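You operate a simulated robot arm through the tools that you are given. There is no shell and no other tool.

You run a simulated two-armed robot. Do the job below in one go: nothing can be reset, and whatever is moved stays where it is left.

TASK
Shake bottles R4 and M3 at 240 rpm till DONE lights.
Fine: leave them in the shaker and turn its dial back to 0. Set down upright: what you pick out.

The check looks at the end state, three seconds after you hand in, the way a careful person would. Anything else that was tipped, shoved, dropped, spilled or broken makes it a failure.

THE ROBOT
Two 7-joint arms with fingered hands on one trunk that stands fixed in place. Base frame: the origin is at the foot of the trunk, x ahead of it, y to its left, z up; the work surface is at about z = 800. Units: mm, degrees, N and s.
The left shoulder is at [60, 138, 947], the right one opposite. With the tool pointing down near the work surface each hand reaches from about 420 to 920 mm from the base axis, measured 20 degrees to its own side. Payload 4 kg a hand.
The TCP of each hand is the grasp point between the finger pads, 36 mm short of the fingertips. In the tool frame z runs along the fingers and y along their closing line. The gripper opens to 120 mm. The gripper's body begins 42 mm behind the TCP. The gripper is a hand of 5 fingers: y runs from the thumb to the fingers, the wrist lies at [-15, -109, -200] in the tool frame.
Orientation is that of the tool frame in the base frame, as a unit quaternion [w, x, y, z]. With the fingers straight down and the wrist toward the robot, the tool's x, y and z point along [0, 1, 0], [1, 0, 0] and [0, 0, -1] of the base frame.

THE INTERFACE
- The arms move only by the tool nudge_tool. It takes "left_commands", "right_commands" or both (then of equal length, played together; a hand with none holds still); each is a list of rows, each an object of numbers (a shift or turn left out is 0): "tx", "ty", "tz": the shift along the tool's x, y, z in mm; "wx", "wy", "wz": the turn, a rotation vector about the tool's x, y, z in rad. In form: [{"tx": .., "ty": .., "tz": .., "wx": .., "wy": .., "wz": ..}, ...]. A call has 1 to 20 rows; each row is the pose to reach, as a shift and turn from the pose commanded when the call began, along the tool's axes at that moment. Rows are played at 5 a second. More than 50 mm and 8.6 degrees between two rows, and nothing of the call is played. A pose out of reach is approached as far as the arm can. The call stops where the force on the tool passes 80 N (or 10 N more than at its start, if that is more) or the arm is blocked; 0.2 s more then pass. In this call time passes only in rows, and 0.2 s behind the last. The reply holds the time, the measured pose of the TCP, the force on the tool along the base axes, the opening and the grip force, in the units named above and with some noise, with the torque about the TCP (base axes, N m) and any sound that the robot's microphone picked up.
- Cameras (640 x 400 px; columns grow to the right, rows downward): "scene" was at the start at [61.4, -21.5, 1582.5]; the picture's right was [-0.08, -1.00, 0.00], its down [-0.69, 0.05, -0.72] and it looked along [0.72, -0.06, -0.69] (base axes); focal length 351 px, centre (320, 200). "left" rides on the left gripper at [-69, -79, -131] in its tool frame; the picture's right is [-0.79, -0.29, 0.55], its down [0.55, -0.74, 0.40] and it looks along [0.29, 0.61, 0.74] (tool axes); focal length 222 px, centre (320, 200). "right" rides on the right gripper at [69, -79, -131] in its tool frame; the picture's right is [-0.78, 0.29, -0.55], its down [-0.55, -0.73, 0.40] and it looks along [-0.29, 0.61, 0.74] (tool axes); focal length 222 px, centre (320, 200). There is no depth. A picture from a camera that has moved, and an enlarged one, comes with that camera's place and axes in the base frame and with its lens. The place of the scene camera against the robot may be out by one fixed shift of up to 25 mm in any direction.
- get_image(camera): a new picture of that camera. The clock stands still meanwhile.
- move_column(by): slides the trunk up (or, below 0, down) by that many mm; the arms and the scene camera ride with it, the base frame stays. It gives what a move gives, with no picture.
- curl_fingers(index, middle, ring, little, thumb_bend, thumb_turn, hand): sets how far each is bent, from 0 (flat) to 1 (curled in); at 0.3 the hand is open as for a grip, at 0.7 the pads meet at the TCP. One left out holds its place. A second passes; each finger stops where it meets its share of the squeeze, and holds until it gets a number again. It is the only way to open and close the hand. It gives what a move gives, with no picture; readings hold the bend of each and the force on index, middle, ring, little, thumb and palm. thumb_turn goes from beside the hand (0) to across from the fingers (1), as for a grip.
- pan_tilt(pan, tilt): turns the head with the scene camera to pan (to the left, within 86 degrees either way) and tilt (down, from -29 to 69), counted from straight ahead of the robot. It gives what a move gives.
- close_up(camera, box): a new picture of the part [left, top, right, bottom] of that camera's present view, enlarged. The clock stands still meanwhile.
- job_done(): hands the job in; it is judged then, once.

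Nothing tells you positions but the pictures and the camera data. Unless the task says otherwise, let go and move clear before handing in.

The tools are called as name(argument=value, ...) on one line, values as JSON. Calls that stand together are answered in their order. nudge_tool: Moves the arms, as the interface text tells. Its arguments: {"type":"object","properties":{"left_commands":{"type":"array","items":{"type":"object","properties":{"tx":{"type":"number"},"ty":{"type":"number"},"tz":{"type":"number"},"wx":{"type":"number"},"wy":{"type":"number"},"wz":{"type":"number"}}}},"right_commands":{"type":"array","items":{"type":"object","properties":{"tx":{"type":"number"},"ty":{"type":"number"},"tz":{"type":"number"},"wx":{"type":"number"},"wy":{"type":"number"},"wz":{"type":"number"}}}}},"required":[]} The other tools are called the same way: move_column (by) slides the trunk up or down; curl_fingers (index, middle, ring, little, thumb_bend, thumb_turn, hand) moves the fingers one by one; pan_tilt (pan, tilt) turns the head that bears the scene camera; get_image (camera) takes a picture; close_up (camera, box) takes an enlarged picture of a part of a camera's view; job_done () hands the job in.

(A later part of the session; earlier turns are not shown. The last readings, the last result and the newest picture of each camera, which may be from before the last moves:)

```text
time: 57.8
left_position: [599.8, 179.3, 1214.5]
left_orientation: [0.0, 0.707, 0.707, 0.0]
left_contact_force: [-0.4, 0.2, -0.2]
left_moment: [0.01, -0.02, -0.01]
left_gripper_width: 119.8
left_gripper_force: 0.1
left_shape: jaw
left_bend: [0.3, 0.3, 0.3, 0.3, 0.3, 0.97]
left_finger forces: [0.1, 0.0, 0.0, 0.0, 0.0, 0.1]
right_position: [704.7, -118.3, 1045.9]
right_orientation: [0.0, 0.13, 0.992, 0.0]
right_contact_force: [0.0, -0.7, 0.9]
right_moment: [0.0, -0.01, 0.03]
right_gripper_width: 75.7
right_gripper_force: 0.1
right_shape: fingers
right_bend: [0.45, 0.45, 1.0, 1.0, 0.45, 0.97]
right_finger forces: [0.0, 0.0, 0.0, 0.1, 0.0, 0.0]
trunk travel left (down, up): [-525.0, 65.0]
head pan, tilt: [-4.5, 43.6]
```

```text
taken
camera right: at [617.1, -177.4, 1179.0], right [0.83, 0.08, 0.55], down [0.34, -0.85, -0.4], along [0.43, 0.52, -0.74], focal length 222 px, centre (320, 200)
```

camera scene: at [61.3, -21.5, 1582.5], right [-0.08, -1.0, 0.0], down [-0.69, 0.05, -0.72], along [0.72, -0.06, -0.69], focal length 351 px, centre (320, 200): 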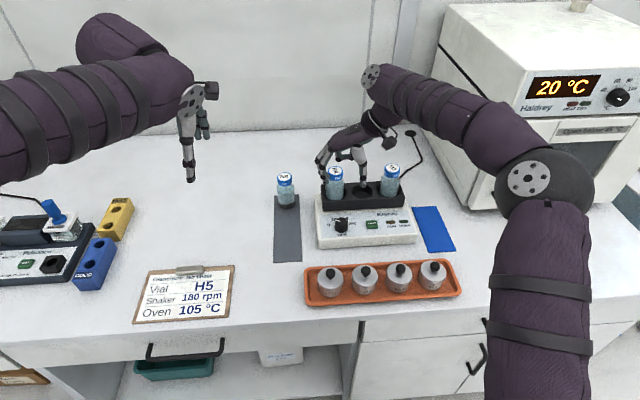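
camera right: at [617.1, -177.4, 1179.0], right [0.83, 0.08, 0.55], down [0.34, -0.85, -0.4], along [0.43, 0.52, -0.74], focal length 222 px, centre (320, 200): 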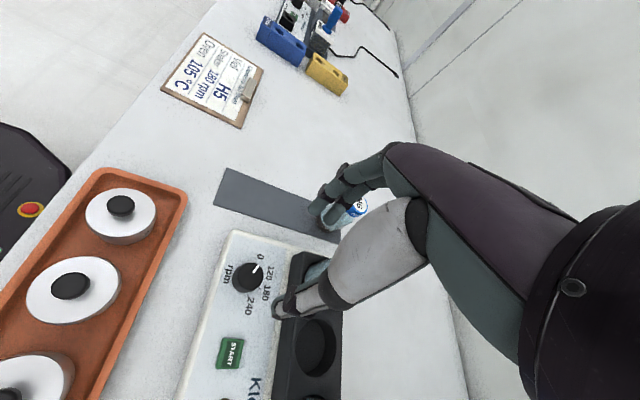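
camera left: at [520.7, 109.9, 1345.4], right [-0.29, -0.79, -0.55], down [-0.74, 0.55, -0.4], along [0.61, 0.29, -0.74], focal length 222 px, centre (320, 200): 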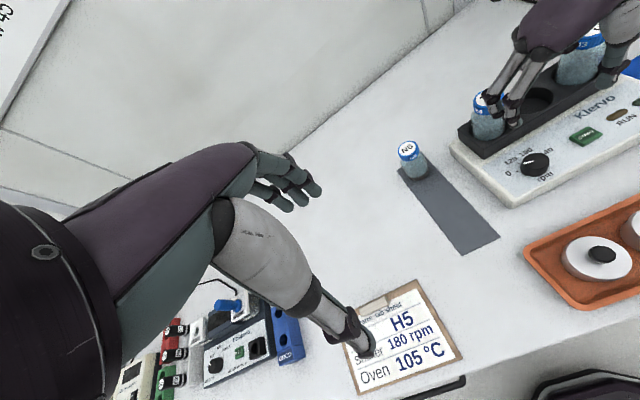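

close_up(camera="left", box=[450, 0, 640, 200])

close_up(camera="scene", box=[300, 110, 420, 250])

close_up(camera="right", box=[200, 140, 400, 340])

```text
2.00 times, centred on (545, 100) of left
camera zoom: at [520.7, 109.9, 1345.4], right [-0.29, -0.79, -0.55], down [-0.74, 0.55, -0.4], along [0.61, 0.29, -0.74], focal length 444 px, centre (-130, 400)
```

zoom: 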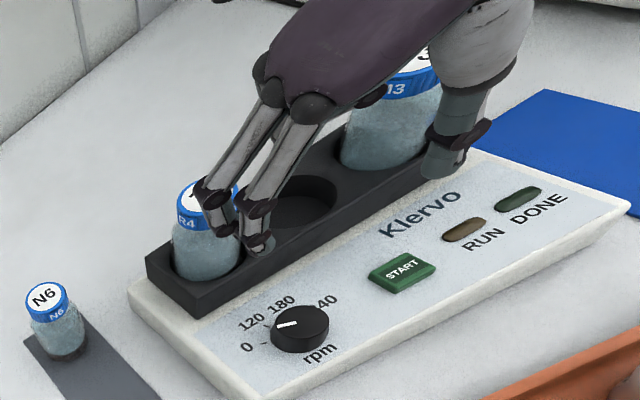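

```text
2.86 times, centred on (360, 180) of scene
camera zoom: at [61.3, -21.5, 1582.5], right [-0.08, -1.0, 0.0], down [-0.69, 0.05, -0.72], along [0.72, -0.06, -0.69], focal length 1002 px, centre (206, 257)
```

zoom: 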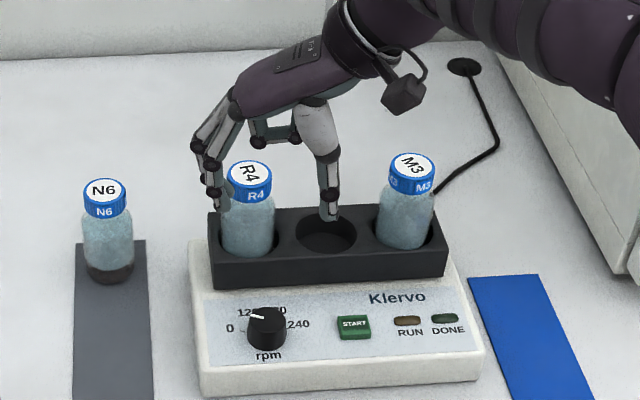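

```text
2.00 times, centred on (300, 240) of right
camera zoom: at [617.1, -177.4, 1179.0], right [0.83, 0.08, 0.55], down [0.34, -0.85, -0.4], along [0.43, 0.52, -0.74], focal length 444 px, centre (360, 120)
```

zoom: 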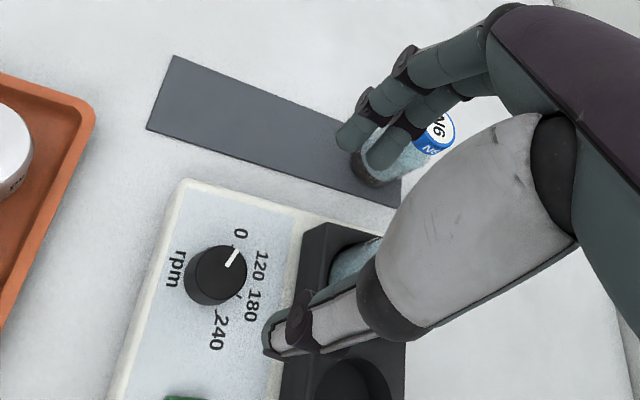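

The pointer is at 0, and the knob is centred under the tool at about (704,-118). I'll descend to just above the knob with the fingers partly open.

nudge_tool(right_commands=[{"tz": 20}, {"tz": 45}, {"tz": 70}, {"tz": 95}, {"tz": 115}, {"tz": 130}, {"tz": 136}])

close_up(camera="left", box=[480, 70, 640, 190])

close_up(camera="scene", box=[300, 150, 420, 250])

close_up(camera="right", box=[200, 140, 400, 340])

```text
time: 59.4
left_position: [599.5, 179.3, 1214.4]
left_orientation: [0.0, 0.706, 0.708, 0.0]
left_contact_force: [0.6, -0.6, -0.4]
left_moment: [-0.03, -0.01, 0.03]
left_gripper_width: 119.6
left_gripper_force: 0.1
left_shape: jaw
left_bend: [0.3, 0.3, 0.3, 0.3, 0.3, 0.97]
left_finger forces: [0.1, 0.0, 0.0, 0.0, 0.0, 0.1]
right_position: [703.4, -119.2, 909.3]
right_orientation: [0.0, 0.131, 0.991, 0.0]
right_contact_force: [-0.1, 0.1, -0.1]
right_moment: [-0.03, 0.01, 0.02]
right_gripper_width: 75.6
right_gripper_force: 0.0
right_shape: fingers
right_bend: [0.45, 0.45, 1.0, 1.0, 0.45, 0.97]
right_finger forces: [0.0, 0.0, 0.0, 0.1, 0.0, 0.0]
trunk travel left (down, up): [-525.0, 65.0]
head pan, tilt: [-4.5, 43.6]
```

```text
3.33 times, centred on (560, 130) of left
camera zoom: at [520.9, 109.9, 1345.3], right [-0.29, -0.79, -0.55], down [-0.74, 0.55, -0.4], along [0.61, 0.29, -0.74], focal length 740 px, centre (-480, 433)
```

zoom: 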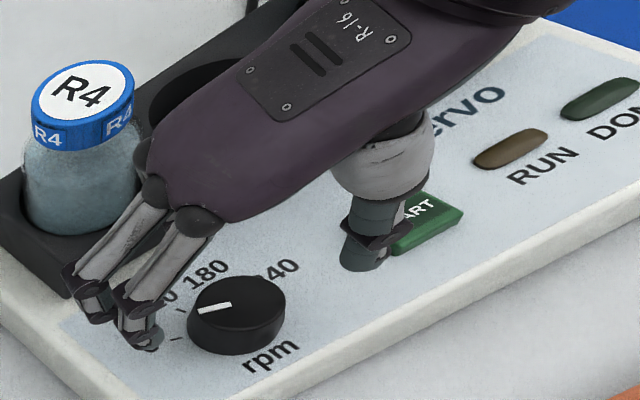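

```text
4.00 times, centred on (360, 200) of scene
camera zoom: at [61.5, -21.5, 1582.5], right [-0.08, -1.0, 0.0], down [-0.69, 0.05, -0.72], along [0.72, -0.06, -0.69], focal length 1403 px, centre (160, 200)
```

zoom: 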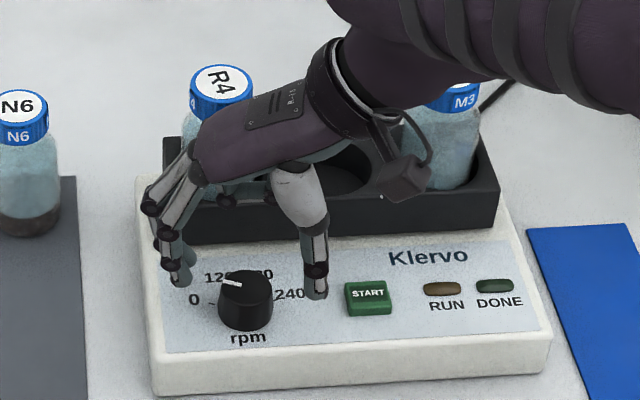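

```text
2.00 times, centred on (300, 240) of right
camera zoom: at [617.1, -177.3, 1043.0], right [0.83, 0.08, 0.55], down [0.34, -0.85, -0.4], along [0.44, 0.52, -0.74], focal length 444 px, centre (360, 120)
```

zoom: 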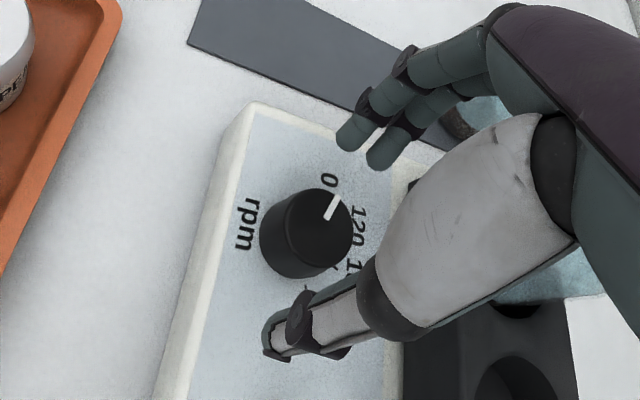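

The fingertips straddle the knob. I'll lower 18 mm so the tips sit beside it, above the panel.

nudge_tool(right_commands=[{"tz": 5}, {"tz": 10}, {"tz": 14}, {"tz": 18}])

close_up(camera="left", box=[500, 110, 620, 190])

close_up(camera="scene", box=[310, 180, 400, 250])

close_up(camera="right", box=[220, 160, 380, 320])

```text
time: 60.4
left_position: [599.4, 178.2, 1214.1]
left_orientation: [0.0, 0.707, 0.707, -0.001]
left_contact_force: [-0.1, 0.5, 0.4]
left_moment: [0.0, -0.04, -0.05]
left_gripper_width: 119.6
left_gripper_force: 0.0
left_shape: jaw
left_bend: [0.3, 0.3, 0.3, 0.3, 0.3, 0.97]
left_finger forces: [0.1, 0.0, 0.0, 0.0, 0.1, 0.0]
right_position: [703.5, -118.8, 892.4]
right_orientation: [0.0, 0.13, 0.992, 0.0]
right_contact_force: [-0.2, 0.8, -0.4]
right_moment: [-0.01, 0.03, 0.01]
right_gripper_width: 75.4
right_gripper_force: 0.1
right_shape: fingers
right_bend: [0.45, 0.45, 1.0, 1.0, 0.45, 0.97]
right_finger forces: [0.1, 0.0, 0.0, 0.0, 0.0, 0.1]
trunk travel left (down, up): [-525.0, 65.0]
head pan, tilt: [-4.5, 43.6]
```

```text
5.00 times, centred on (560, 150) of left
camera zoom: at [520.9, 109.9, 1345.3], right [-0.29, -0.79, -0.55], down [-0.74, 0.55, -0.4], along [0.61, 0.29, -0.74], focal length 1111 px, centre (-880, 450)
```

zoom: 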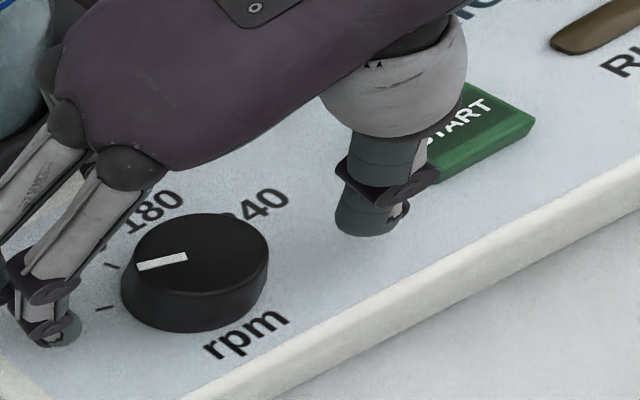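

```text
5.71 times, centred on (355, 215) of scene
camera zoom: at [61.5, -21.5, 1582.5], right [-0.08, -1.0, 0.0], down [-0.69, 0.05, -0.72], along [0.72, -0.06, -0.69], focal length 2004 px, centre (120, 114)
```

zoom: 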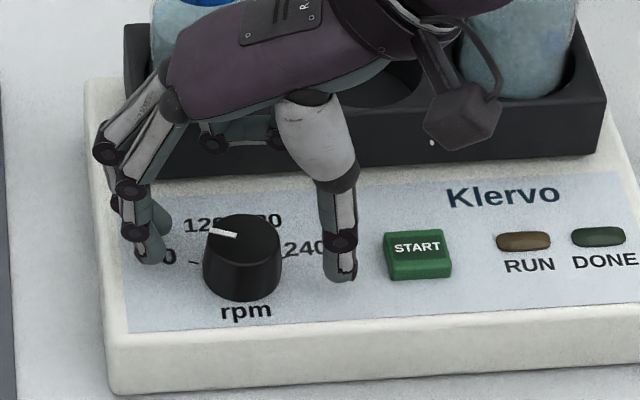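

```text
2.50 times, centred on (300, 240) of right
camera zoom: at [617.4, -177.4, 1024.9], right [0.83, 0.08, 0.55], down [0.34, -0.85, -0.4], along [0.44, 0.52, -0.74], focal length 555 px, centre (370, 100)
```

zoom: 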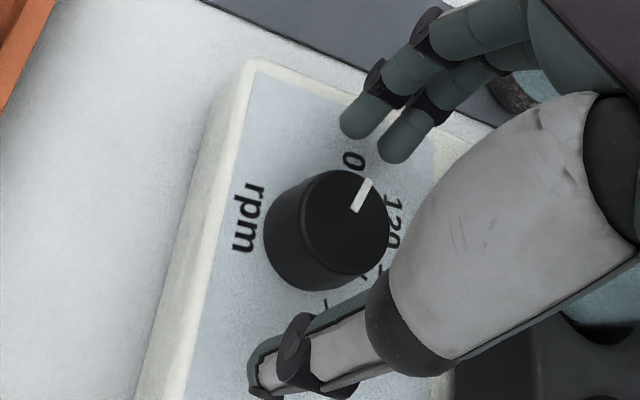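

The line from thumb to fingers passes through the knob's centre. I'll close gently on it.

curl_fingers(hand="right", thumb_bend=0.54, index=0.54, middle=0.54)

close_up(camera="scene", box=[310, 180, 400, 250])

close_up(camera="right", box=[220, 160, 380, 320])

close_up(camera="left", box=[500, 110, 620, 190])

```text
time: 61.4
left_position: [599.3, 178.9, 1215.0]
left_orientation: [0.0, 0.707, 0.708, 0.0]
left_contact_force: [0.3, 0.1, 0.0]
left_moment: [0.01, 0.04, -0.03]
left_gripper_width: 119.6
left_gripper_force: 0.1
left_shape: jaw
left_bend: [0.3, 0.3, 0.3, 0.3, 0.3, 0.97]
left_finger forces: [0.1, 0.1, 0.1, 0.1, 0.1, 0.0]
right_position: [703.8, -119.9, 892.8]
right_orientation: [0.0, 0.131, 0.991, 0.001]
right_contact_force: [0.0, 0.3, 0.1]
right_moment: [0.01, 0.01, 0.02]
right_gripper_width: 48.4
right_gripper_force: 0.0
right_shape: fingers
right_bend: [0.54, 0.54, 1.0, 1.0, 0.54, 0.97]
right_finger forces: [0.0, 0.0, 0.1, 0.1, 0.0, 0.0]
trunk travel left (down, up): [-525.0, 65.0]
head pan, tilt: [-4.5, 43.6]
```

```text
5.71 times, centred on (355, 215) of scene
camera zoom: at [61.5, -21.5, 1582.5], right [-0.08, -1.0, 0.0], down [-0.69, 0.05, -0.72], along [0.72, -0.06, -0.69], focal length 2004 px, centre (120, 114)
```

zoom: 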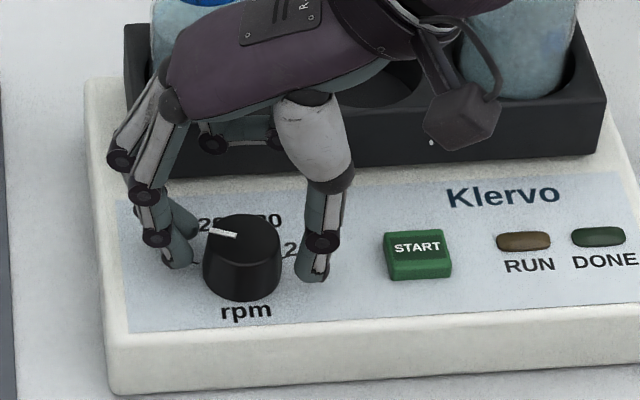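

```text
2.50 times, centred on (300, 240) of right
camera zoom: at [617.4, -177.1, 1024.9], right [0.83, 0.08, 0.55], down [0.34, -0.85, -0.4], along [0.44, 0.52, -0.74], focal length 555 px, centre (370, 100)
```

zoom: 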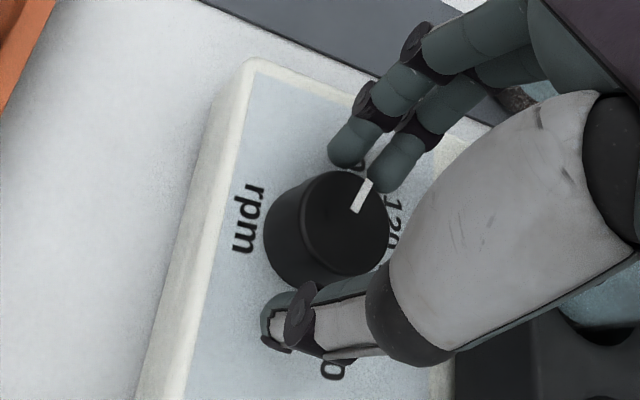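

```text
5.00 times, centred on (560, 150) of left
camera zoom: at [520.9, 109.9, 1345.3], right [-0.29, -0.79, -0.55], down [-0.74, 0.55, -0.4], along [0.61, 0.29, -0.74], focal length 1111 px, centre (-880, 450)
```

zoom: 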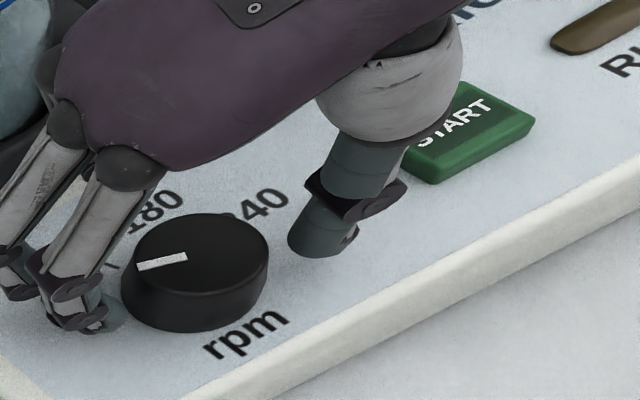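

The fingers are slightly nearer the knob than the thumb is. I'll shift 3 mm toward the finger side, then close.

nudge_tool(right_commands=[{"ty": 1.5}, {"ty": 3}])

curl_fingers(hand="right", thumb_bend=0.63, index=0.63, middle=0.63)

close_up(camera="scene", box=[310, 180, 400, 250])

close_up(camera="right", box=[220, 160, 380, 320])

close_up(camera="left", box=[500, 110, 620, 190])

```text
time: 62.0
left_position: [598.0, 178.0, 1214.0]
left_orientation: [0.0, 0.707, 0.707, 0.0]
left_contact_force: [-0.1, -0.9, -0.9]
left_moment: [0.02, 0.0, 0.03]
left_gripper_width: 119.6
left_gripper_force: 0.0
left_shape: jaw
left_bend: [0.3, 0.3, 0.3, 0.3, 0.3, 0.97]
left_finger forces: [0.0, 0.0, 0.0, 0.0, 0.0, 0.0]
right_position: [705.0, -115.2, 893.3]
right_orientation: [-0.001, 0.131, 0.991, 0.001]
right_contact_force: [-0.5, 0.2, 0.2]
right_moment: [0.01, -0.04, 0.03]
right_gripper_width: 48.3
right_gripper_force: 0.1
right_shape: fingers
right_bend: [0.54, 0.54, 1.0, 1.0, 0.54, 0.97]
right_finger forces: [0.0, 0.1, 0.0, 0.0, 0.0, 0.0]
trunk travel left (down, up): [-525.0, 65.0]
head pan, tilt: [-4.5, 43.6]
```

```text
time: 63.0
left_position: [599.7, 179.0, 1214.5]
left_orientation: [0.0, 0.707, 0.707, -0.001]
left_contact_force: [0.7, -1.5, 0.7]
left_moment: [-0.01, 0.01, 0.0]
left_gripper_width: 119.8
left_gripper_force: 0.1
left_shape: jaw
left_bend: [0.3, 0.3, 0.3, 0.3, 0.3, 0.97]
left_finger forces: [0.1, 0.1, 0.0, 0.0, 0.0, 0.0]
right_position: [705.2, -115.3, 892.9]
right_orientation: [0.001, 0.13, 0.992, 0.0]
right_contact_force: [0.4, -1.5, 0.8]
right_moment: [-0.01, -0.01, 0.02]
right_gripper_width: 31.3
right_gripper_force: 3.6
right_shape: fingers
right_bend: [0.61, 0.62, 1.0, 1.0, 0.6, 0.97]
right_finger forces: [2.3, 0.6, 0.1, 0.1, 4.0, 0.0]
trunk travel left (down, up): [-525.0, 65.0]
head pan, tilt: [-4.5, 43.6]
```

```text
5.71 times, centred on (355, 215) of scene
camera zoom: at [61.5, -21.7, 1582.5], right [-0.08, -1.0, 0.0], down [-0.69, 0.05, -0.72], along [0.72, -0.06, -0.69], focal length 2004 px, centre (120, 114)
```

zoom: 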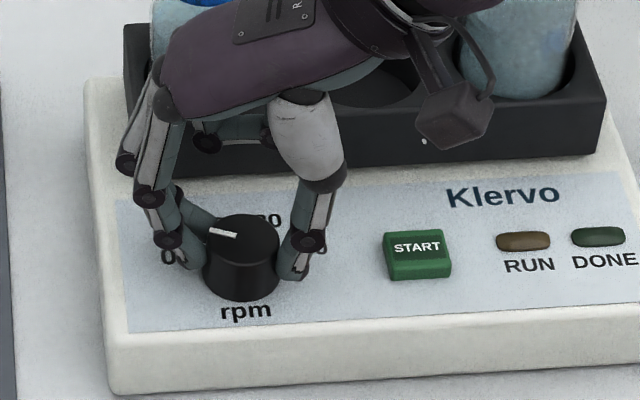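

```text
2.50 times, centred on (300, 240) of right
camera zoom: at [618.1, -174.5, 1025.2], right [0.83, 0.08, 0.55], down [0.34, -0.85, -0.4], along [0.44, 0.52, -0.74], focal length 555 px, centre (370, 100)
```

zoom: 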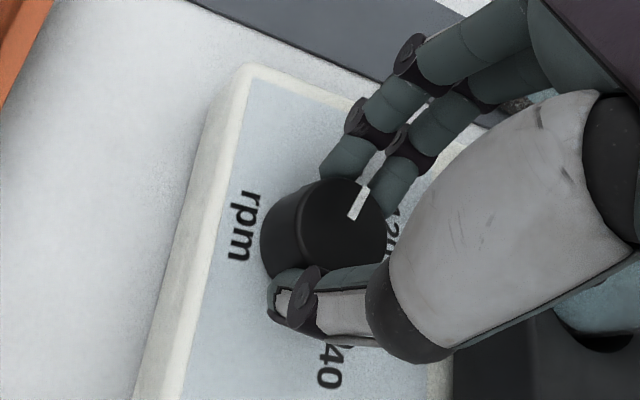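

```text
5.00 times, centred on (560, 150) of left
camera zoom: at [520.9, 109.8, 1345.3], right [-0.29, -0.79, -0.55], down [-0.74, 0.55, -0.4], along [0.61, 0.29, -0.74], focal length 1111 px, centre (-880, 450)
```

zoom: 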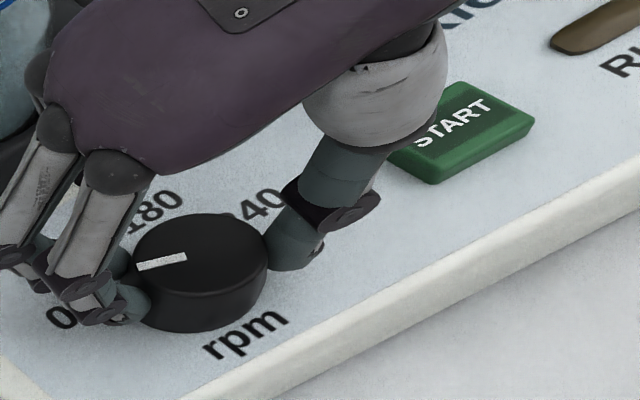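

Contact on the knob is balanced. I'll firm up the grip before turning.

curl_fingers(hand="right", thumb_bend=0.7, index=0.7, middle=0.72)

close_up(camera="scene", box=[310, 180, 400, 250])

close_up(camera="right", box=[220, 160, 380, 320])

```text
time: 64.0
left_position: [599.6, 179.0, 1213.8]
left_orientation: [0.0, 0.707, 0.708, 0.0]
left_contact_force: [0.2, -0.6, 0.5]
left_moment: [0.0, 0.0, -0.01]
left_gripper_width: 119.6
left_gripper_force: 0.0
left_shape: jaw
left_bend: [0.3, 0.3, 0.3, 0.3, 0.3, 0.97]
left_finger forces: [0.0, 0.0, 0.0, 0.0, 0.1, 0.0]
right_position: [704.3, -114.9, 892.7]
right_orientation: [-0.001, 0.131, 0.991, 0.0]
right_contact_force: [4.7, 5.6, -2.8]
right_moment: [0.25, -0.16, 0.01]
right_gripper_width: 29.3
right_gripper_force: 13.4
right_shape: fingers
right_bend: [0.63, 0.65, 1.0, 1.0, 0.63, 0.97]
right_finger forces: [8.1, 9.5, 0.0, 0.2, 9.8, 0.0]
trunk travel left (down, up): [-525.0, 65.0]
head pan, tilt: [-4.5, 43.6]
```

```text
5.71 times, centred on (355, 215) of scene
camera zoom: at [62.3, -20.9, 1582.4], right [-0.08, -1.0, 0.0], down [-0.69, 0.05, -0.72], along [0.72, -0.06, -0.69], focal length 2004 px, centre (120, 114)
```

zoom: 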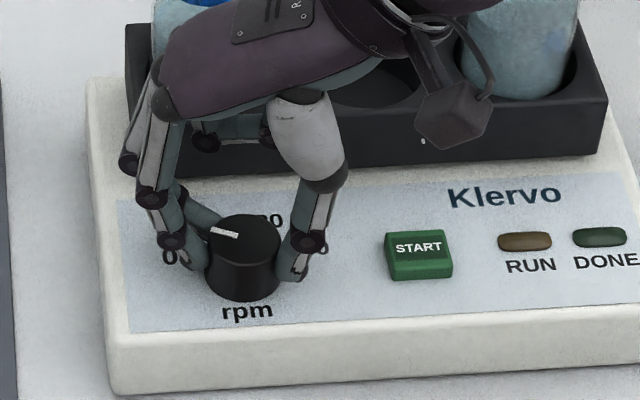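

```text
2.50 times, centred on (300, 240) of right
camera zoom: at [618.7, -173.4, 1025.1], right [0.83, 0.08, 0.55], down [0.34, -0.85, -0.4], along [0.43, 0.52, -0.74], focal length 555 px, centre (370, 100)
```

zoom: 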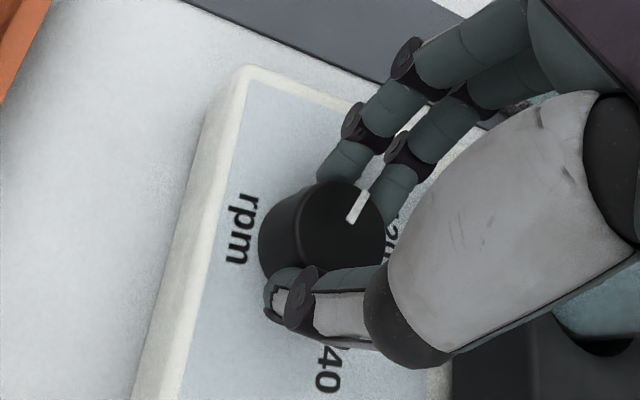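

Grip is about 13 N. I'll turn 0.5 rad clockwise about the knob axis as a first step and check that the pointer follows.

nudge_tool(right_commands=[{"ty": 1.0}, {"tx": -0.42, "ty": 0.96, "wz": 0.1}, {"tx": -0.84, "ty": 0.88, "wz": 0.2}, {"tx": -1.25, "ty": 0.75, "wz": 0.3}, {"tx": -1.64, "ty": 0.59, "wz": 0.4}, {"tx": -2.01, "ty": 0.38, "wz": 0.5}])

close_up(camera="scene", box=[310, 180, 400, 250])

close_up(camera="right", box=[220, 160, 380, 320])

close_up(camera="left", box=[500, 110, 620, 190])

```text
time: 65.4
left_position: [599.9, 179.2, 1214.6]
left_orientation: [0.0, 0.708, 0.707, 0.0]
left_contact_force: [-0.3, 0.1, -0.6]
left_moment: [-0.03, 0.03, -0.02]
left_gripper_width: 119.4
left_gripper_force: 0.0
left_shape: jaw
left_bend: [0.3, 0.3, 0.3, 0.3, 0.3, 0.97]
left_finger forces: [0.0, 0.0, 0.0, 0.1, 0.0, 0.1]
right_position: [706.4, -116.5, 893.2]
right_orientation: [0.001, 0.373, 0.928, -0.001]
right_contact_force: [3.8, 1.3, 1.1]
right_moment: [0.06, -0.13, -0.01]
right_gripper_width: 29.4
right_gripper_force: 13.5
right_shape: fingers
right_bend: [0.63, 0.65, 1.0, 1.0, 0.63, 0.96]
right_finger forces: [7.3, 8.2, 0.0, 0.0, 11.4, 0.0]
trunk travel left (down, up): [-525.0, 65.0]
head pan, tilt: [-4.5, 43.6]
```

```text
5.71 times, centred on (355, 215) of scene
camera zoom: at [61.9, -21.4, 1582.5], right [-0.08, -1.0, 0.0], down [-0.69, 0.05, -0.72], along [0.72, -0.06, -0.69], focal length 2004 px, centre (120, 114)
```

zoom: 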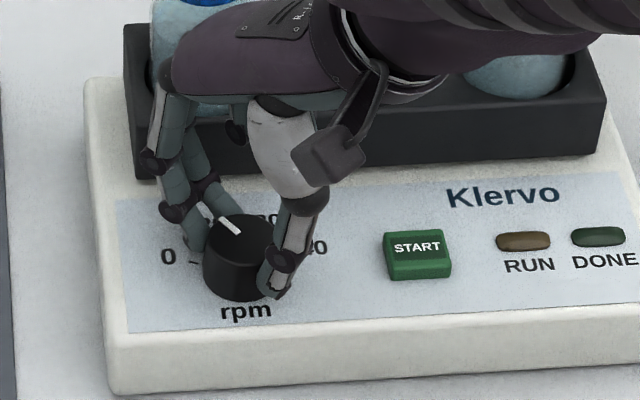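

```text
2.50 times, centred on (300, 240) of right
camera zoom: at [603.0, -125.6, 1024.8], right [0.77, -0.33, 0.55], down [-0.11, -0.91, -0.4], along [0.63, 0.24, -0.74], focal length 555 px, centre (370, 100)
```

zoom: 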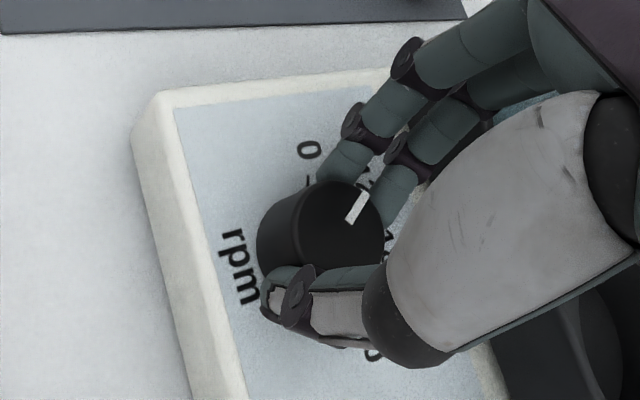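

```text
5.00 times, centred on (560, 150) of left
camera zoom: at [521.2, 109.9, 1345.1], right [-0.29, -0.79, -0.55], down [-0.74, 0.55, -0.4], along [0.61, 0.29, -0.74], focal length 1111 px, centre (-880, 450)
```

zoom: 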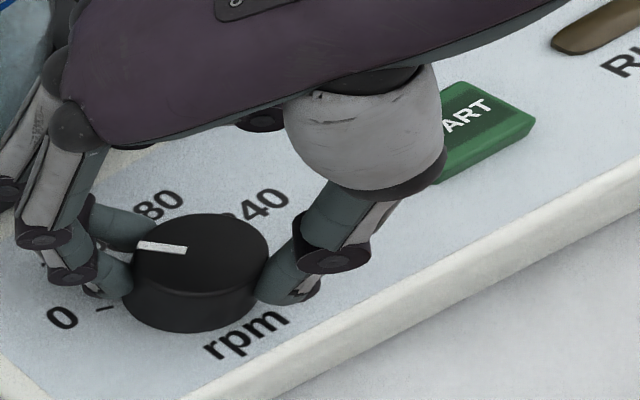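

The pointer follows the hand. I'll turn another 0.4 rad while watching the clearance between the knuckles and R4 and the block.

nudge_tool(right_commands=[{"tx": -0.42, "ty": -0.04, "wz": 0.1}, {"tx": -0.84, "ty": -0.13, "wz": 0.2}, {"tx": -1.25, "ty": -0.25, "wz": 0.3}, {"tx": -1.64, "ty": -0.41, "wz": 0.4}])

close_up(camera="scene", box=[310, 150, 400, 250])

close_up(camera="right", box=[220, 120, 420, 320])

close_up(camera="left", box=[460, 60, 620, 190])

```text
time: 66.4
left_position: [599.5, 179.8, 1214.2]
left_orientation: [0.0, 0.707, 0.707, 0.0]
left_contact_force: [-0.3, -0.1, 0.6]
left_moment: [0.01, 0.02, -0.01]
left_gripper_width: 119.6
left_gripper_force: 0.1
left_shape: jaw
left_bend: [0.3, 0.3, 0.3, 0.3, 0.3, 0.97]
left_finger forces: [0.1, 0.0, 0.0, 0.1, 0.0, 0.0]
right_position: [708.3, -118.1, 892.7]
right_orientation: [0.0, 0.55, 0.835, 0.0]
right_contact_force: [1.6, -0.5, -0.5]
right_moment: [-0.04, -0.08, 0.0]
right_gripper_width: 29.1
right_gripper_force: 13.2
right_shape: fingers
right_bend: [0.64, 0.65, 1.0, 1.0, 0.63, 0.96]
right_finger forces: [6.7, 7.8, 0.1, 0.0, 12.2, 0.0]
trunk travel left (down, up): [-525.0, 65.0]
head pan, tilt: [-4.5, 43.6]
```

```text
4.00 times, centred on (355, 200) of scene
camera zoom: at [61.7, -21.4, 1582.5], right [-0.08, -1.0, 0.0], down [-0.69, 0.05, -0.72], along [0.72, -0.06, -0.69], focal length 1403 px, centre (180, 200)
```

zoom: 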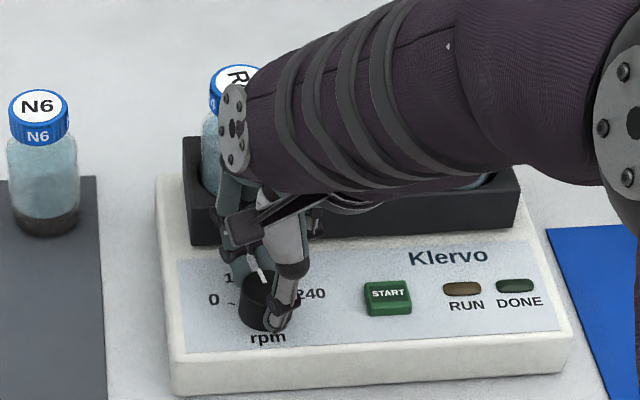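

```text
2.00 times, centred on (320, 220) of right
camera zoom: at [608.5, -85.4, 1024.8], right [0.58, -0.61, 0.55], down [-0.46, -0.8, -0.4], along [0.68, -0.02, -0.74], focal length 444 px, centre (320, 160)
```

zoom: 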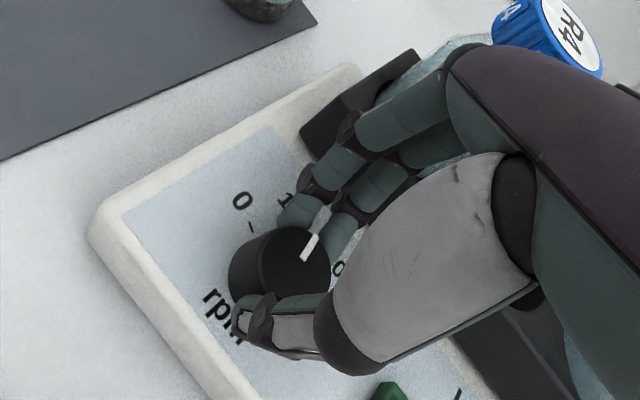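

```text
3.08 times, centred on (540, 125) of left
camera zoom: at [521.1, 110.0, 1345.2], right [-0.29, -0.79, -0.55], down [-0.74, 0.55, -0.4], along [0.61, 0.29, -0.74], focal length 684 px, centre (-357, 431)
```

zoom: 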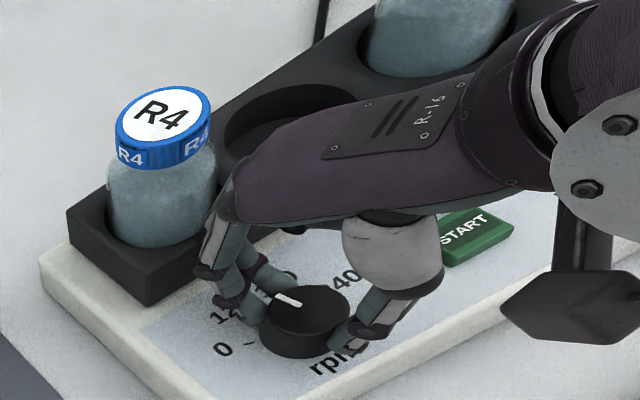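

The pointer is now about 50° on, near 120, but the middle knuckle is coming close to the block. I'll let go here with only a slight opening, lift, rotate back and regrip, doing the rest in two more strokes.

curl_fingers(hand="right", thumb_bend=0.52, index=0.6, middle=0.61)

close_up(camera="right", box=[220, 120, 420, 320])

close_up(camera="left", box=[460, 60, 620, 190])

```text
time: 67.4
left_position: [599.1, 178.1, 1214.5]
left_orientation: [0.0, 0.707, 0.707, 0.0]
left_contact_force: [-0.1, 0.8, -0.2]
left_moment: [0.02, 0.01, 0.01]
left_gripper_width: 119.6
left_gripper_force: 0.0
left_shape: jaw
left_bend: [0.3, 0.3, 0.3, 0.3, 0.3, 0.97]
left_finger forces: [0.0, 0.0, 0.0, 0.1, 0.0, 0.0]
right_position: [707.4, -117.3, 892.4]
right_orientation: [-0.001, 0.549, 0.836, 0.0]
right_contact_force: [-0.8, 0.6, 0.6]
right_moment: [-0.01, 0.02, -0.03]
right_gripper_width: 41.2
right_gripper_force: 0.1
right_shape: fingers
right_bend: [0.6, 0.61, 1.0, 1.0, 0.52, 0.97]
right_finger forces: [0.1, 0.0, 0.0, 0.0, 0.0, 0.0]
trunk travel left (down, up): [-525.0, 65.0]
head pan, tilt: [-4.5, 43.6]
```

```text
2.00 times, centred on (320, 220) of right
camera zoom: at [608.4, -85.2, 1024.9], right [0.58, -0.6, 0.55], down [-0.46, -0.8, -0.4], along [0.68, -0.02, -0.74], focal length 444 px, centre (320, 160)
```

zoom: 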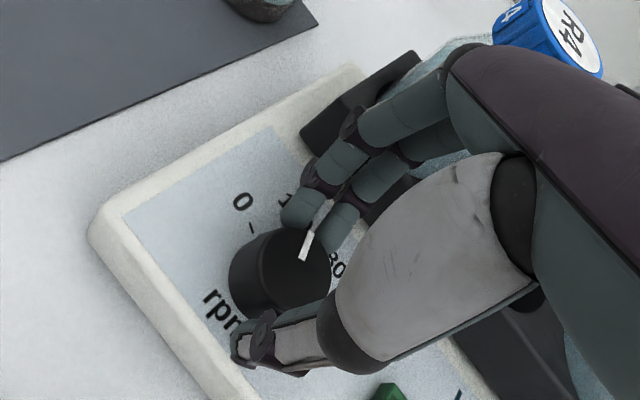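

```text
3.08 times, centred on (540, 125) of left
camera zoom: at [520.8, 110.0, 1345.3], right [-0.29, -0.79, -0.55], down [-0.74, 0.55, -0.4], along [0.61, 0.29, -0.74], focal length 684 px, centre (-357, 431)
```

zoom: 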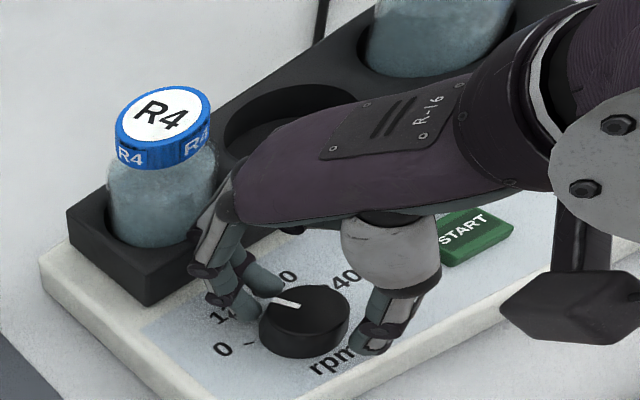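

Hand released with no contact. I'll lift, rotate back to 75° and check the pointer.

nudge_tool(right_commands=[{"tz": -8}, {"tz": -18}, {"tz": -28}, {"tx": 0.4, "ty": 0, "tz": -30, "wz": -0.1}, {"tx": 0.85, "ty": -0.1, "tz": -30, "wz": -0.22}, {"tx": 1.35, "ty": -0.25, "tz": -30, "wz": -0.34}, {"tx": 1.8, "ty": -0.45, "tz": -30, "wz": -0.46}, {"tx": 2.25, "ty": -0.65, "tz": -30, "wz": -0.58}, {"tx": 2.7, "ty": -0.9, "tz": -30, "wz": -0.7}, {"tx": 3.1, "ty": -1.2, "tz": -30, "wz": -0.81}, {"tx": 3.4, "ty": -1.45, "tz": -30, "wz": -0.9}, {"tx": 3.4, "ty": -1.45, "tz": -30, "wz": -0.9}])

close_up(camera="right", box=[220, 120, 420, 320])

close_up(camera="left", box=[490, 110, 610, 190])

close_up(camera="scene", box=[310, 170, 410, 250])

```text
time: 70.0
left_position: [599.3, 178.3, 1213.4]
left_orientation: [0.0, 0.707, 0.707, 0.0]
left_contact_force: [-0.3, 0.5, 0.3]
left_moment: [0.03, -0.02, 0.0]
left_gripper_width: 119.5
left_gripper_force: 0.0
left_shape: jaw
left_bend: [0.3, 0.3, 0.3, 0.3, 0.3, 0.97]
left_finger forces: [0.1, 0.0, 0.0, 0.0, 0.0, 0.0]
right_position: [704.2, -114.9, 922.7]
right_orientation: [0.0, 0.129, 0.992, -0.001]
right_contact_force: [-0.3, 0.0, 0.1]
right_moment: [-0.03, 0.0, 0.01]
right_gripper_width: 41.3
right_gripper_force: 0.0
right_shape: fingers
right_bend: [0.6, 0.61, 1.0, 1.0, 0.52, 0.97]
right_finger forces: [0.0, 0.0, 0.0, 0.1, 0.0, 0.1]
trunk travel left (down, up): [-525.0, 65.0]
head pan, tilt: [-4.5, 43.6]
```

```text
2.00 times, centred on (320, 220) of right
camera zoom: at [618.2, -173.6, 1054.7], right [0.83, 0.08, 0.55], down [0.34, -0.85, -0.4], along [0.43, 0.52, -0.74], focal length 444 px, centre (320, 160)
```

zoom: 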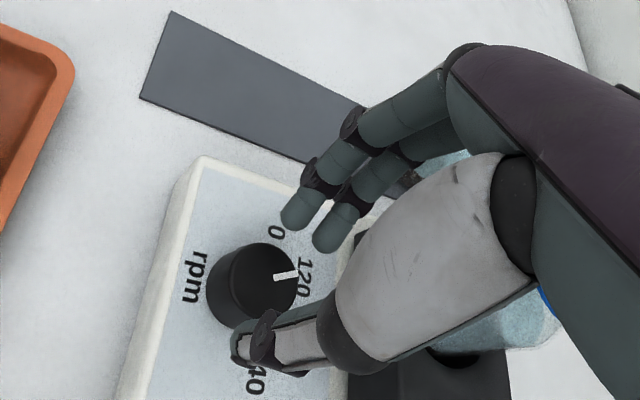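

```text
5.00 times, centred on (550, 150) of left
camera zoom: at [520.7, 109.9, 1345.4], right [-0.29, -0.79, -0.55], down [-0.74, 0.55, -0.4], along [0.61, 0.29, -0.74], focal length 1111 px, centre (-830, 450)
```

zoom: 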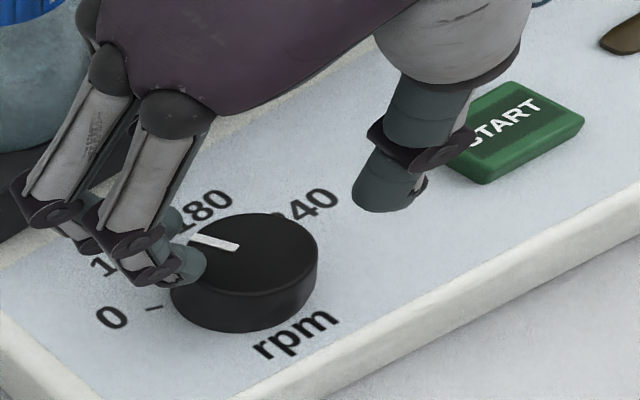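

```text
5.00 times, centred on (360, 210) of scene
camera zoom: at [61.4, -21.5, 1582.5], right [-0.08, -1.0, 0.0], down [-0.69, 0.05, -0.72], along [0.72, -0.06, -0.69], focal length 1754 px, centre (120, 150)
```

zoom: 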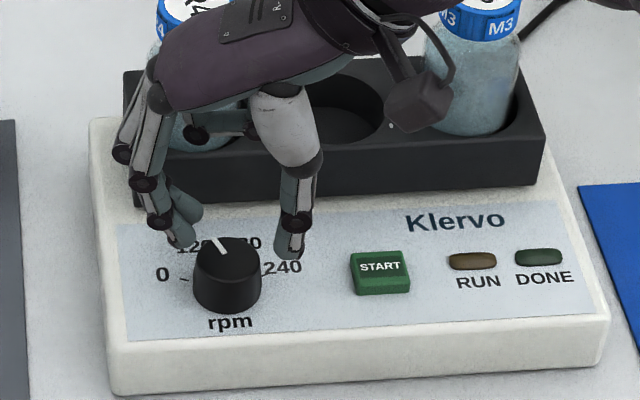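

The pointer now stands near 120, held by friction. I'll regrip for the second stroke.

curl_fingers(hand="right", thumb_bend=0.52, index=0.53, middle=0.53)

nudge_tool(right_commands=[{"tz": 8}, {"tz": 16}, {"tz": 24}, {"tz": 30.5}])

curl_fingers(hand="right", thumb_bend=0.63, index=0.63, middle=0.65)

curl_fingers(hand="right", thumb_bend=0.71, index=0.69, middle=0.7)

close_up(camera="right", box=[220, 120, 420, 320])

close_up(camera="left", box=[490, 110, 610, 190])

```text
time: 71.0
left_position: [599.6, 178.7, 1214.0]
left_orientation: [0.001, 0.707, 0.708, 0.0]
left_contact_force: [-0.2, -0.5, 0.5]
left_moment: [-0.01, 0.0, 0.02]
left_gripper_width: 119.6
left_gripper_force: 0.0
left_shape: jaw
left_bend: [0.3, 0.3, 0.3, 0.3, 0.3, 0.97]
left_finger forces: [0.0, 0.0, 0.0, 0.0, 0.1, 0.0]
right_position: [704.0, -114.8, 921.9]
right_orientation: [-0.001, 0.13, 0.991, 0.001]
right_contact_force: [1.2, 0.0, 1.0]
right_moment: [0.03, -0.01, 0.0]
right_gripper_width: 51.7
right_gripper_force: 0.0
right_shape: fingers
right_bend: [0.53, 0.53, 1.0, 1.0, 0.52, 0.97]
right_finger forces: [0.0, 0.0, 0.0, 0.1, 0.1, 0.0]
trunk travel left (down, up): [-525.0, 65.0]
head pan, tilt: [-4.5, 43.6]
```

```text
time: 72.0
left_position: [599.7, 177.1, 1215.2]
left_orientation: [-0.001, 0.707, 0.707, 0.0]
left_contact_force: [0.4, -0.4, -0.1]
left_moment: [0.0, -0.02, -0.01]
left_gripper_width: 119.4
left_gripper_force: 0.1
left_shape: jaw
left_bend: [0.3, 0.3, 0.3, 0.3, 0.3, 0.97]
left_finger forces: [0.1, 0.0, 0.0, 0.0, 0.1, 0.0]
right_position: [704.9, -115.3, 890.7]
right_orientation: [0.0, 0.13, 0.992, 0.0]
right_contact_force: [0.4, 0.4, 1.1]
right_moment: [0.01, -0.01, 0.0]
right_gripper_width: 52.1
right_gripper_force: 0.0
right_shape: fingers
right_bend: [0.53, 0.53, 1.0, 1.0, 0.52, 0.97]
right_finger forces: [0.1, 0.1, 0.1, 0.1, 0.0, 0.1]
trunk travel left (down, up): [-525.0, 65.0]
head pan, tilt: [-4.5, 43.6]
```

```text
time: 73.0
left_position: [598.8, 179.0, 1214.0]
left_orientation: [0.0, 0.707, 0.707, 0.0]
left_contact_force: [0.2, -0.6, -0.5]
left_moment: [0.02, -0.05, -0.01]
left_gripper_width: 119.8
left_gripper_force: 0.1
left_shape: jaw
left_bend: [0.3, 0.3, 0.3, 0.3, 0.3, 0.97]
left_finger forces: [0.1, 0.0, 0.1, 0.0, 0.0, 0.0]
right_position: [704.8, -114.8, 891.1]
right_orientation: [0.0, 0.13, 0.991, 0.0]
right_contact_force: [0.0, -1.6, -1.6]
right_moment: [-0.02, -0.06, 0.0]
right_gripper_width: 31.8
right_gripper_force: 3.9
right_shape: fingers
right_bend: [0.61, 0.64, 1.0, 1.0, 0.59, 0.97]
right_finger forces: [1.8, 1.6, 0.0, 0.1, 4.5, 0.0]
trunk travel left (down, up): [-525.0, 65.0]
head pan, tilt: [-4.5, 43.6]
```

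```text
time: 74.0
left_position: [598.6, 179.3, 1215.3]
left_orientation: [0.0, 0.707, 0.707, 0.0]
left_contact_force: [0.0, -0.2, -0.2]
left_moment: [-0.01, -0.02, -0.02]
left_gripper_width: 120.0
left_gripper_force: 0.0
left_shape: jaw
left_bend: [0.3, 0.3, 0.3, 0.3, 0.3, 0.97]
left_finger forces: [0.0, 0.0, 0.0, 0.1, 0.1, 0.1]
right_position: [704.6, -113.9, 891.8]
right_orientation: [0.001, 0.131, 0.991, 0.0]
right_contact_force: [4.2, 0.7, -0.6]
right_moment: [0.09, -0.16, 0.06]
right_gripper_width: 29.2
right_gripper_force: 12.7
right_shape: fingers
right_bend: [0.63, 0.66, 1.0, 1.0, 0.62, 0.97]
right_finger forces: [7.0, 6.6, 0.1, 0.1, 11.2, 0.0]
trunk travel left (down, up): [-525.0, 65.0]
head pan, tilt: [-4.5, 43.6]
```

```text
2.00 times, centred on (320, 220) of right
camera zoom: at [618.6, -173.2, 1024.0], right [0.83, 0.08, 0.55], down [0.34, -0.85, -0.4], along [0.44, 0.52, -0.74], focal length 444 px, centre (320, 160)
```

zoom: 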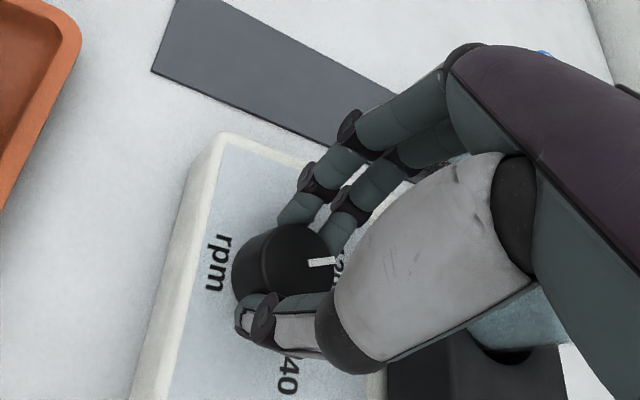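

```text
5.00 times, centred on (550, 150) of left
camera zoom: at [521.2, 110.0, 1345.1], right [-0.29, -0.79, -0.55], down [-0.74, 0.55, -0.4], along [0.61, 0.29, -0.74], focal length 1111 px, centre (-830, 450)
```

zoom: 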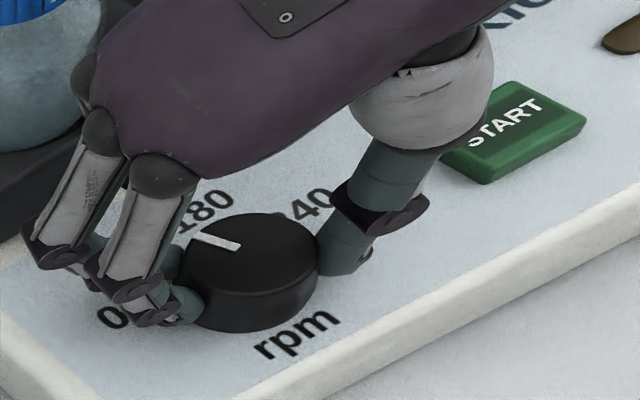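

Good grip. I'll turn 0.8 rad clockwise about the knob axis.

nudge_tool(right_commands=[{"tx": -0.42, "ty": -0.04, "wz": 0.1}, {"tx": -0.84, "ty": -0.13, "wz": 0.2}, {"tx": -1.25, "ty": -0.25, "wz": 0.3}, {"tx": -1.64, "ty": -0.41, "wz": 0.4}, {"tx": -2.01, "ty": -0.62, "wz": 0.5}, {"tx": -2.37, "ty": -0.86, "wz": 0.6}, {"tx": -2.69, "ty": -1.13, "wz": 0.7}, {"tx": -2.99, "ty": -1.43, "wz": 0.8}])

curl_fingers(hand="right", thumb_bend=0.52, index=0.6, middle=0.61)

close_up(camera="right", box=[220, 120, 420, 320])

close_up(camera="left", box=[460, 60, 620, 190])

```text
time: 75.8
left_position: [599.0, 178.7, 1214.4]
left_orientation: [0.001, 0.707, 0.707, 0.0]
left_contact_force: [0.2, 0.4, -0.1]
left_moment: [0.01, 0.0, 0.02]
left_gripper_width: 119.7
left_gripper_force: 0.1
left_shape: jaw
left_bend: [0.3, 0.3, 0.3, 0.3, 0.3, 0.97]
left_finger forces: [0.1, 0.0, 0.1, 0.1, 0.0, 0.1]
right_position: [708.5, -117.8, 891.5]
right_orientation: [0.0, 0.506, 0.862, -0.001]
right_contact_force: [-2.0, -1.5, -1.3]
right_moment: [-0.05, 0.03, 0.09]
right_gripper_width: 29.4
right_gripper_force: 12.0
right_shape: fingers
right_bend: [0.63, 0.66, 1.0, 1.0, 0.63, 0.96]
right_finger forces: [5.9, 5.5, 0.0, 0.0, 12.7, 0.0]
trunk travel left (down, up): [-525.0, 65.0]
head pan, tilt: [-4.5, 43.6]
```

```text
time: 76.8
left_position: [598.8, 179.8, 1214.6]
left_orientation: [-0.001, 0.708, 0.707, 0.0]
left_contact_force: [-0.1, -0.3, -0.3]
left_moment: [-0.01, 0.01, 0.01]
left_gripper_width: 119.7
left_gripper_force: 0.0
left_shape: jaw
left_bend: [0.3, 0.3, 0.3, 0.3, 0.3, 0.97]
left_finger forces: [0.1, 0.0, 0.1, 0.0, 0.1, 0.1]
right_position: [707.7, -116.9, 891.5]
right_orientation: [0.0, 0.506, 0.863, 0.001]
right_contact_force: [1.1, 0.5, 0.1]
right_moment: [0.03, 0.03, -0.01]
right_gripper_width: 41.5
right_gripper_force: 0.1
right_shape: fingers
right_bend: [0.6, 0.61, 1.0, 1.0, 0.52, 0.97]
right_finger forces: [0.0, 0.0, 0.0, 0.0, 0.1, 0.0]
trunk travel left (down, up): [-525.0, 65.0]
head pan, tilt: [-4.5, 43.6]
```

```text
2.00 times, centred on (320, 220) of right
camera zoom: at [605.6, -94.9, 1024.3], right [0.64, -0.54, 0.55], down [-0.37, -0.84, -0.4], along [0.67, 0.05, -0.74], focal length 444 px, centre (320, 160)
```

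zoom: 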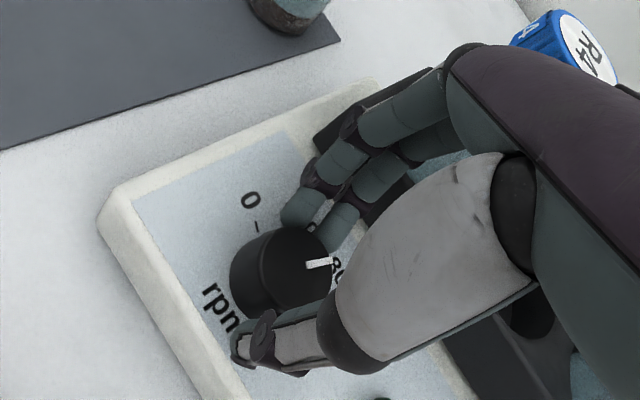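

```text
3.08 times, centred on (540, 125) of left
camera zoom: at [520.8, 110.0, 1345.3], right [-0.29, -0.79, -0.55], down [-0.74, 0.55, -0.4], along [0.61, 0.29, -0.74], focal length 684 px, centre (-357, 431)
```

zoom: 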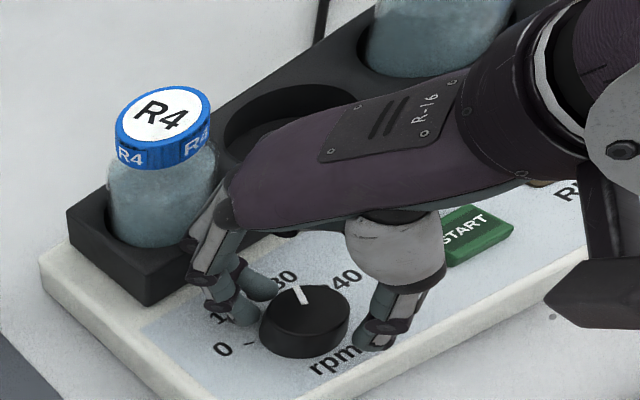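

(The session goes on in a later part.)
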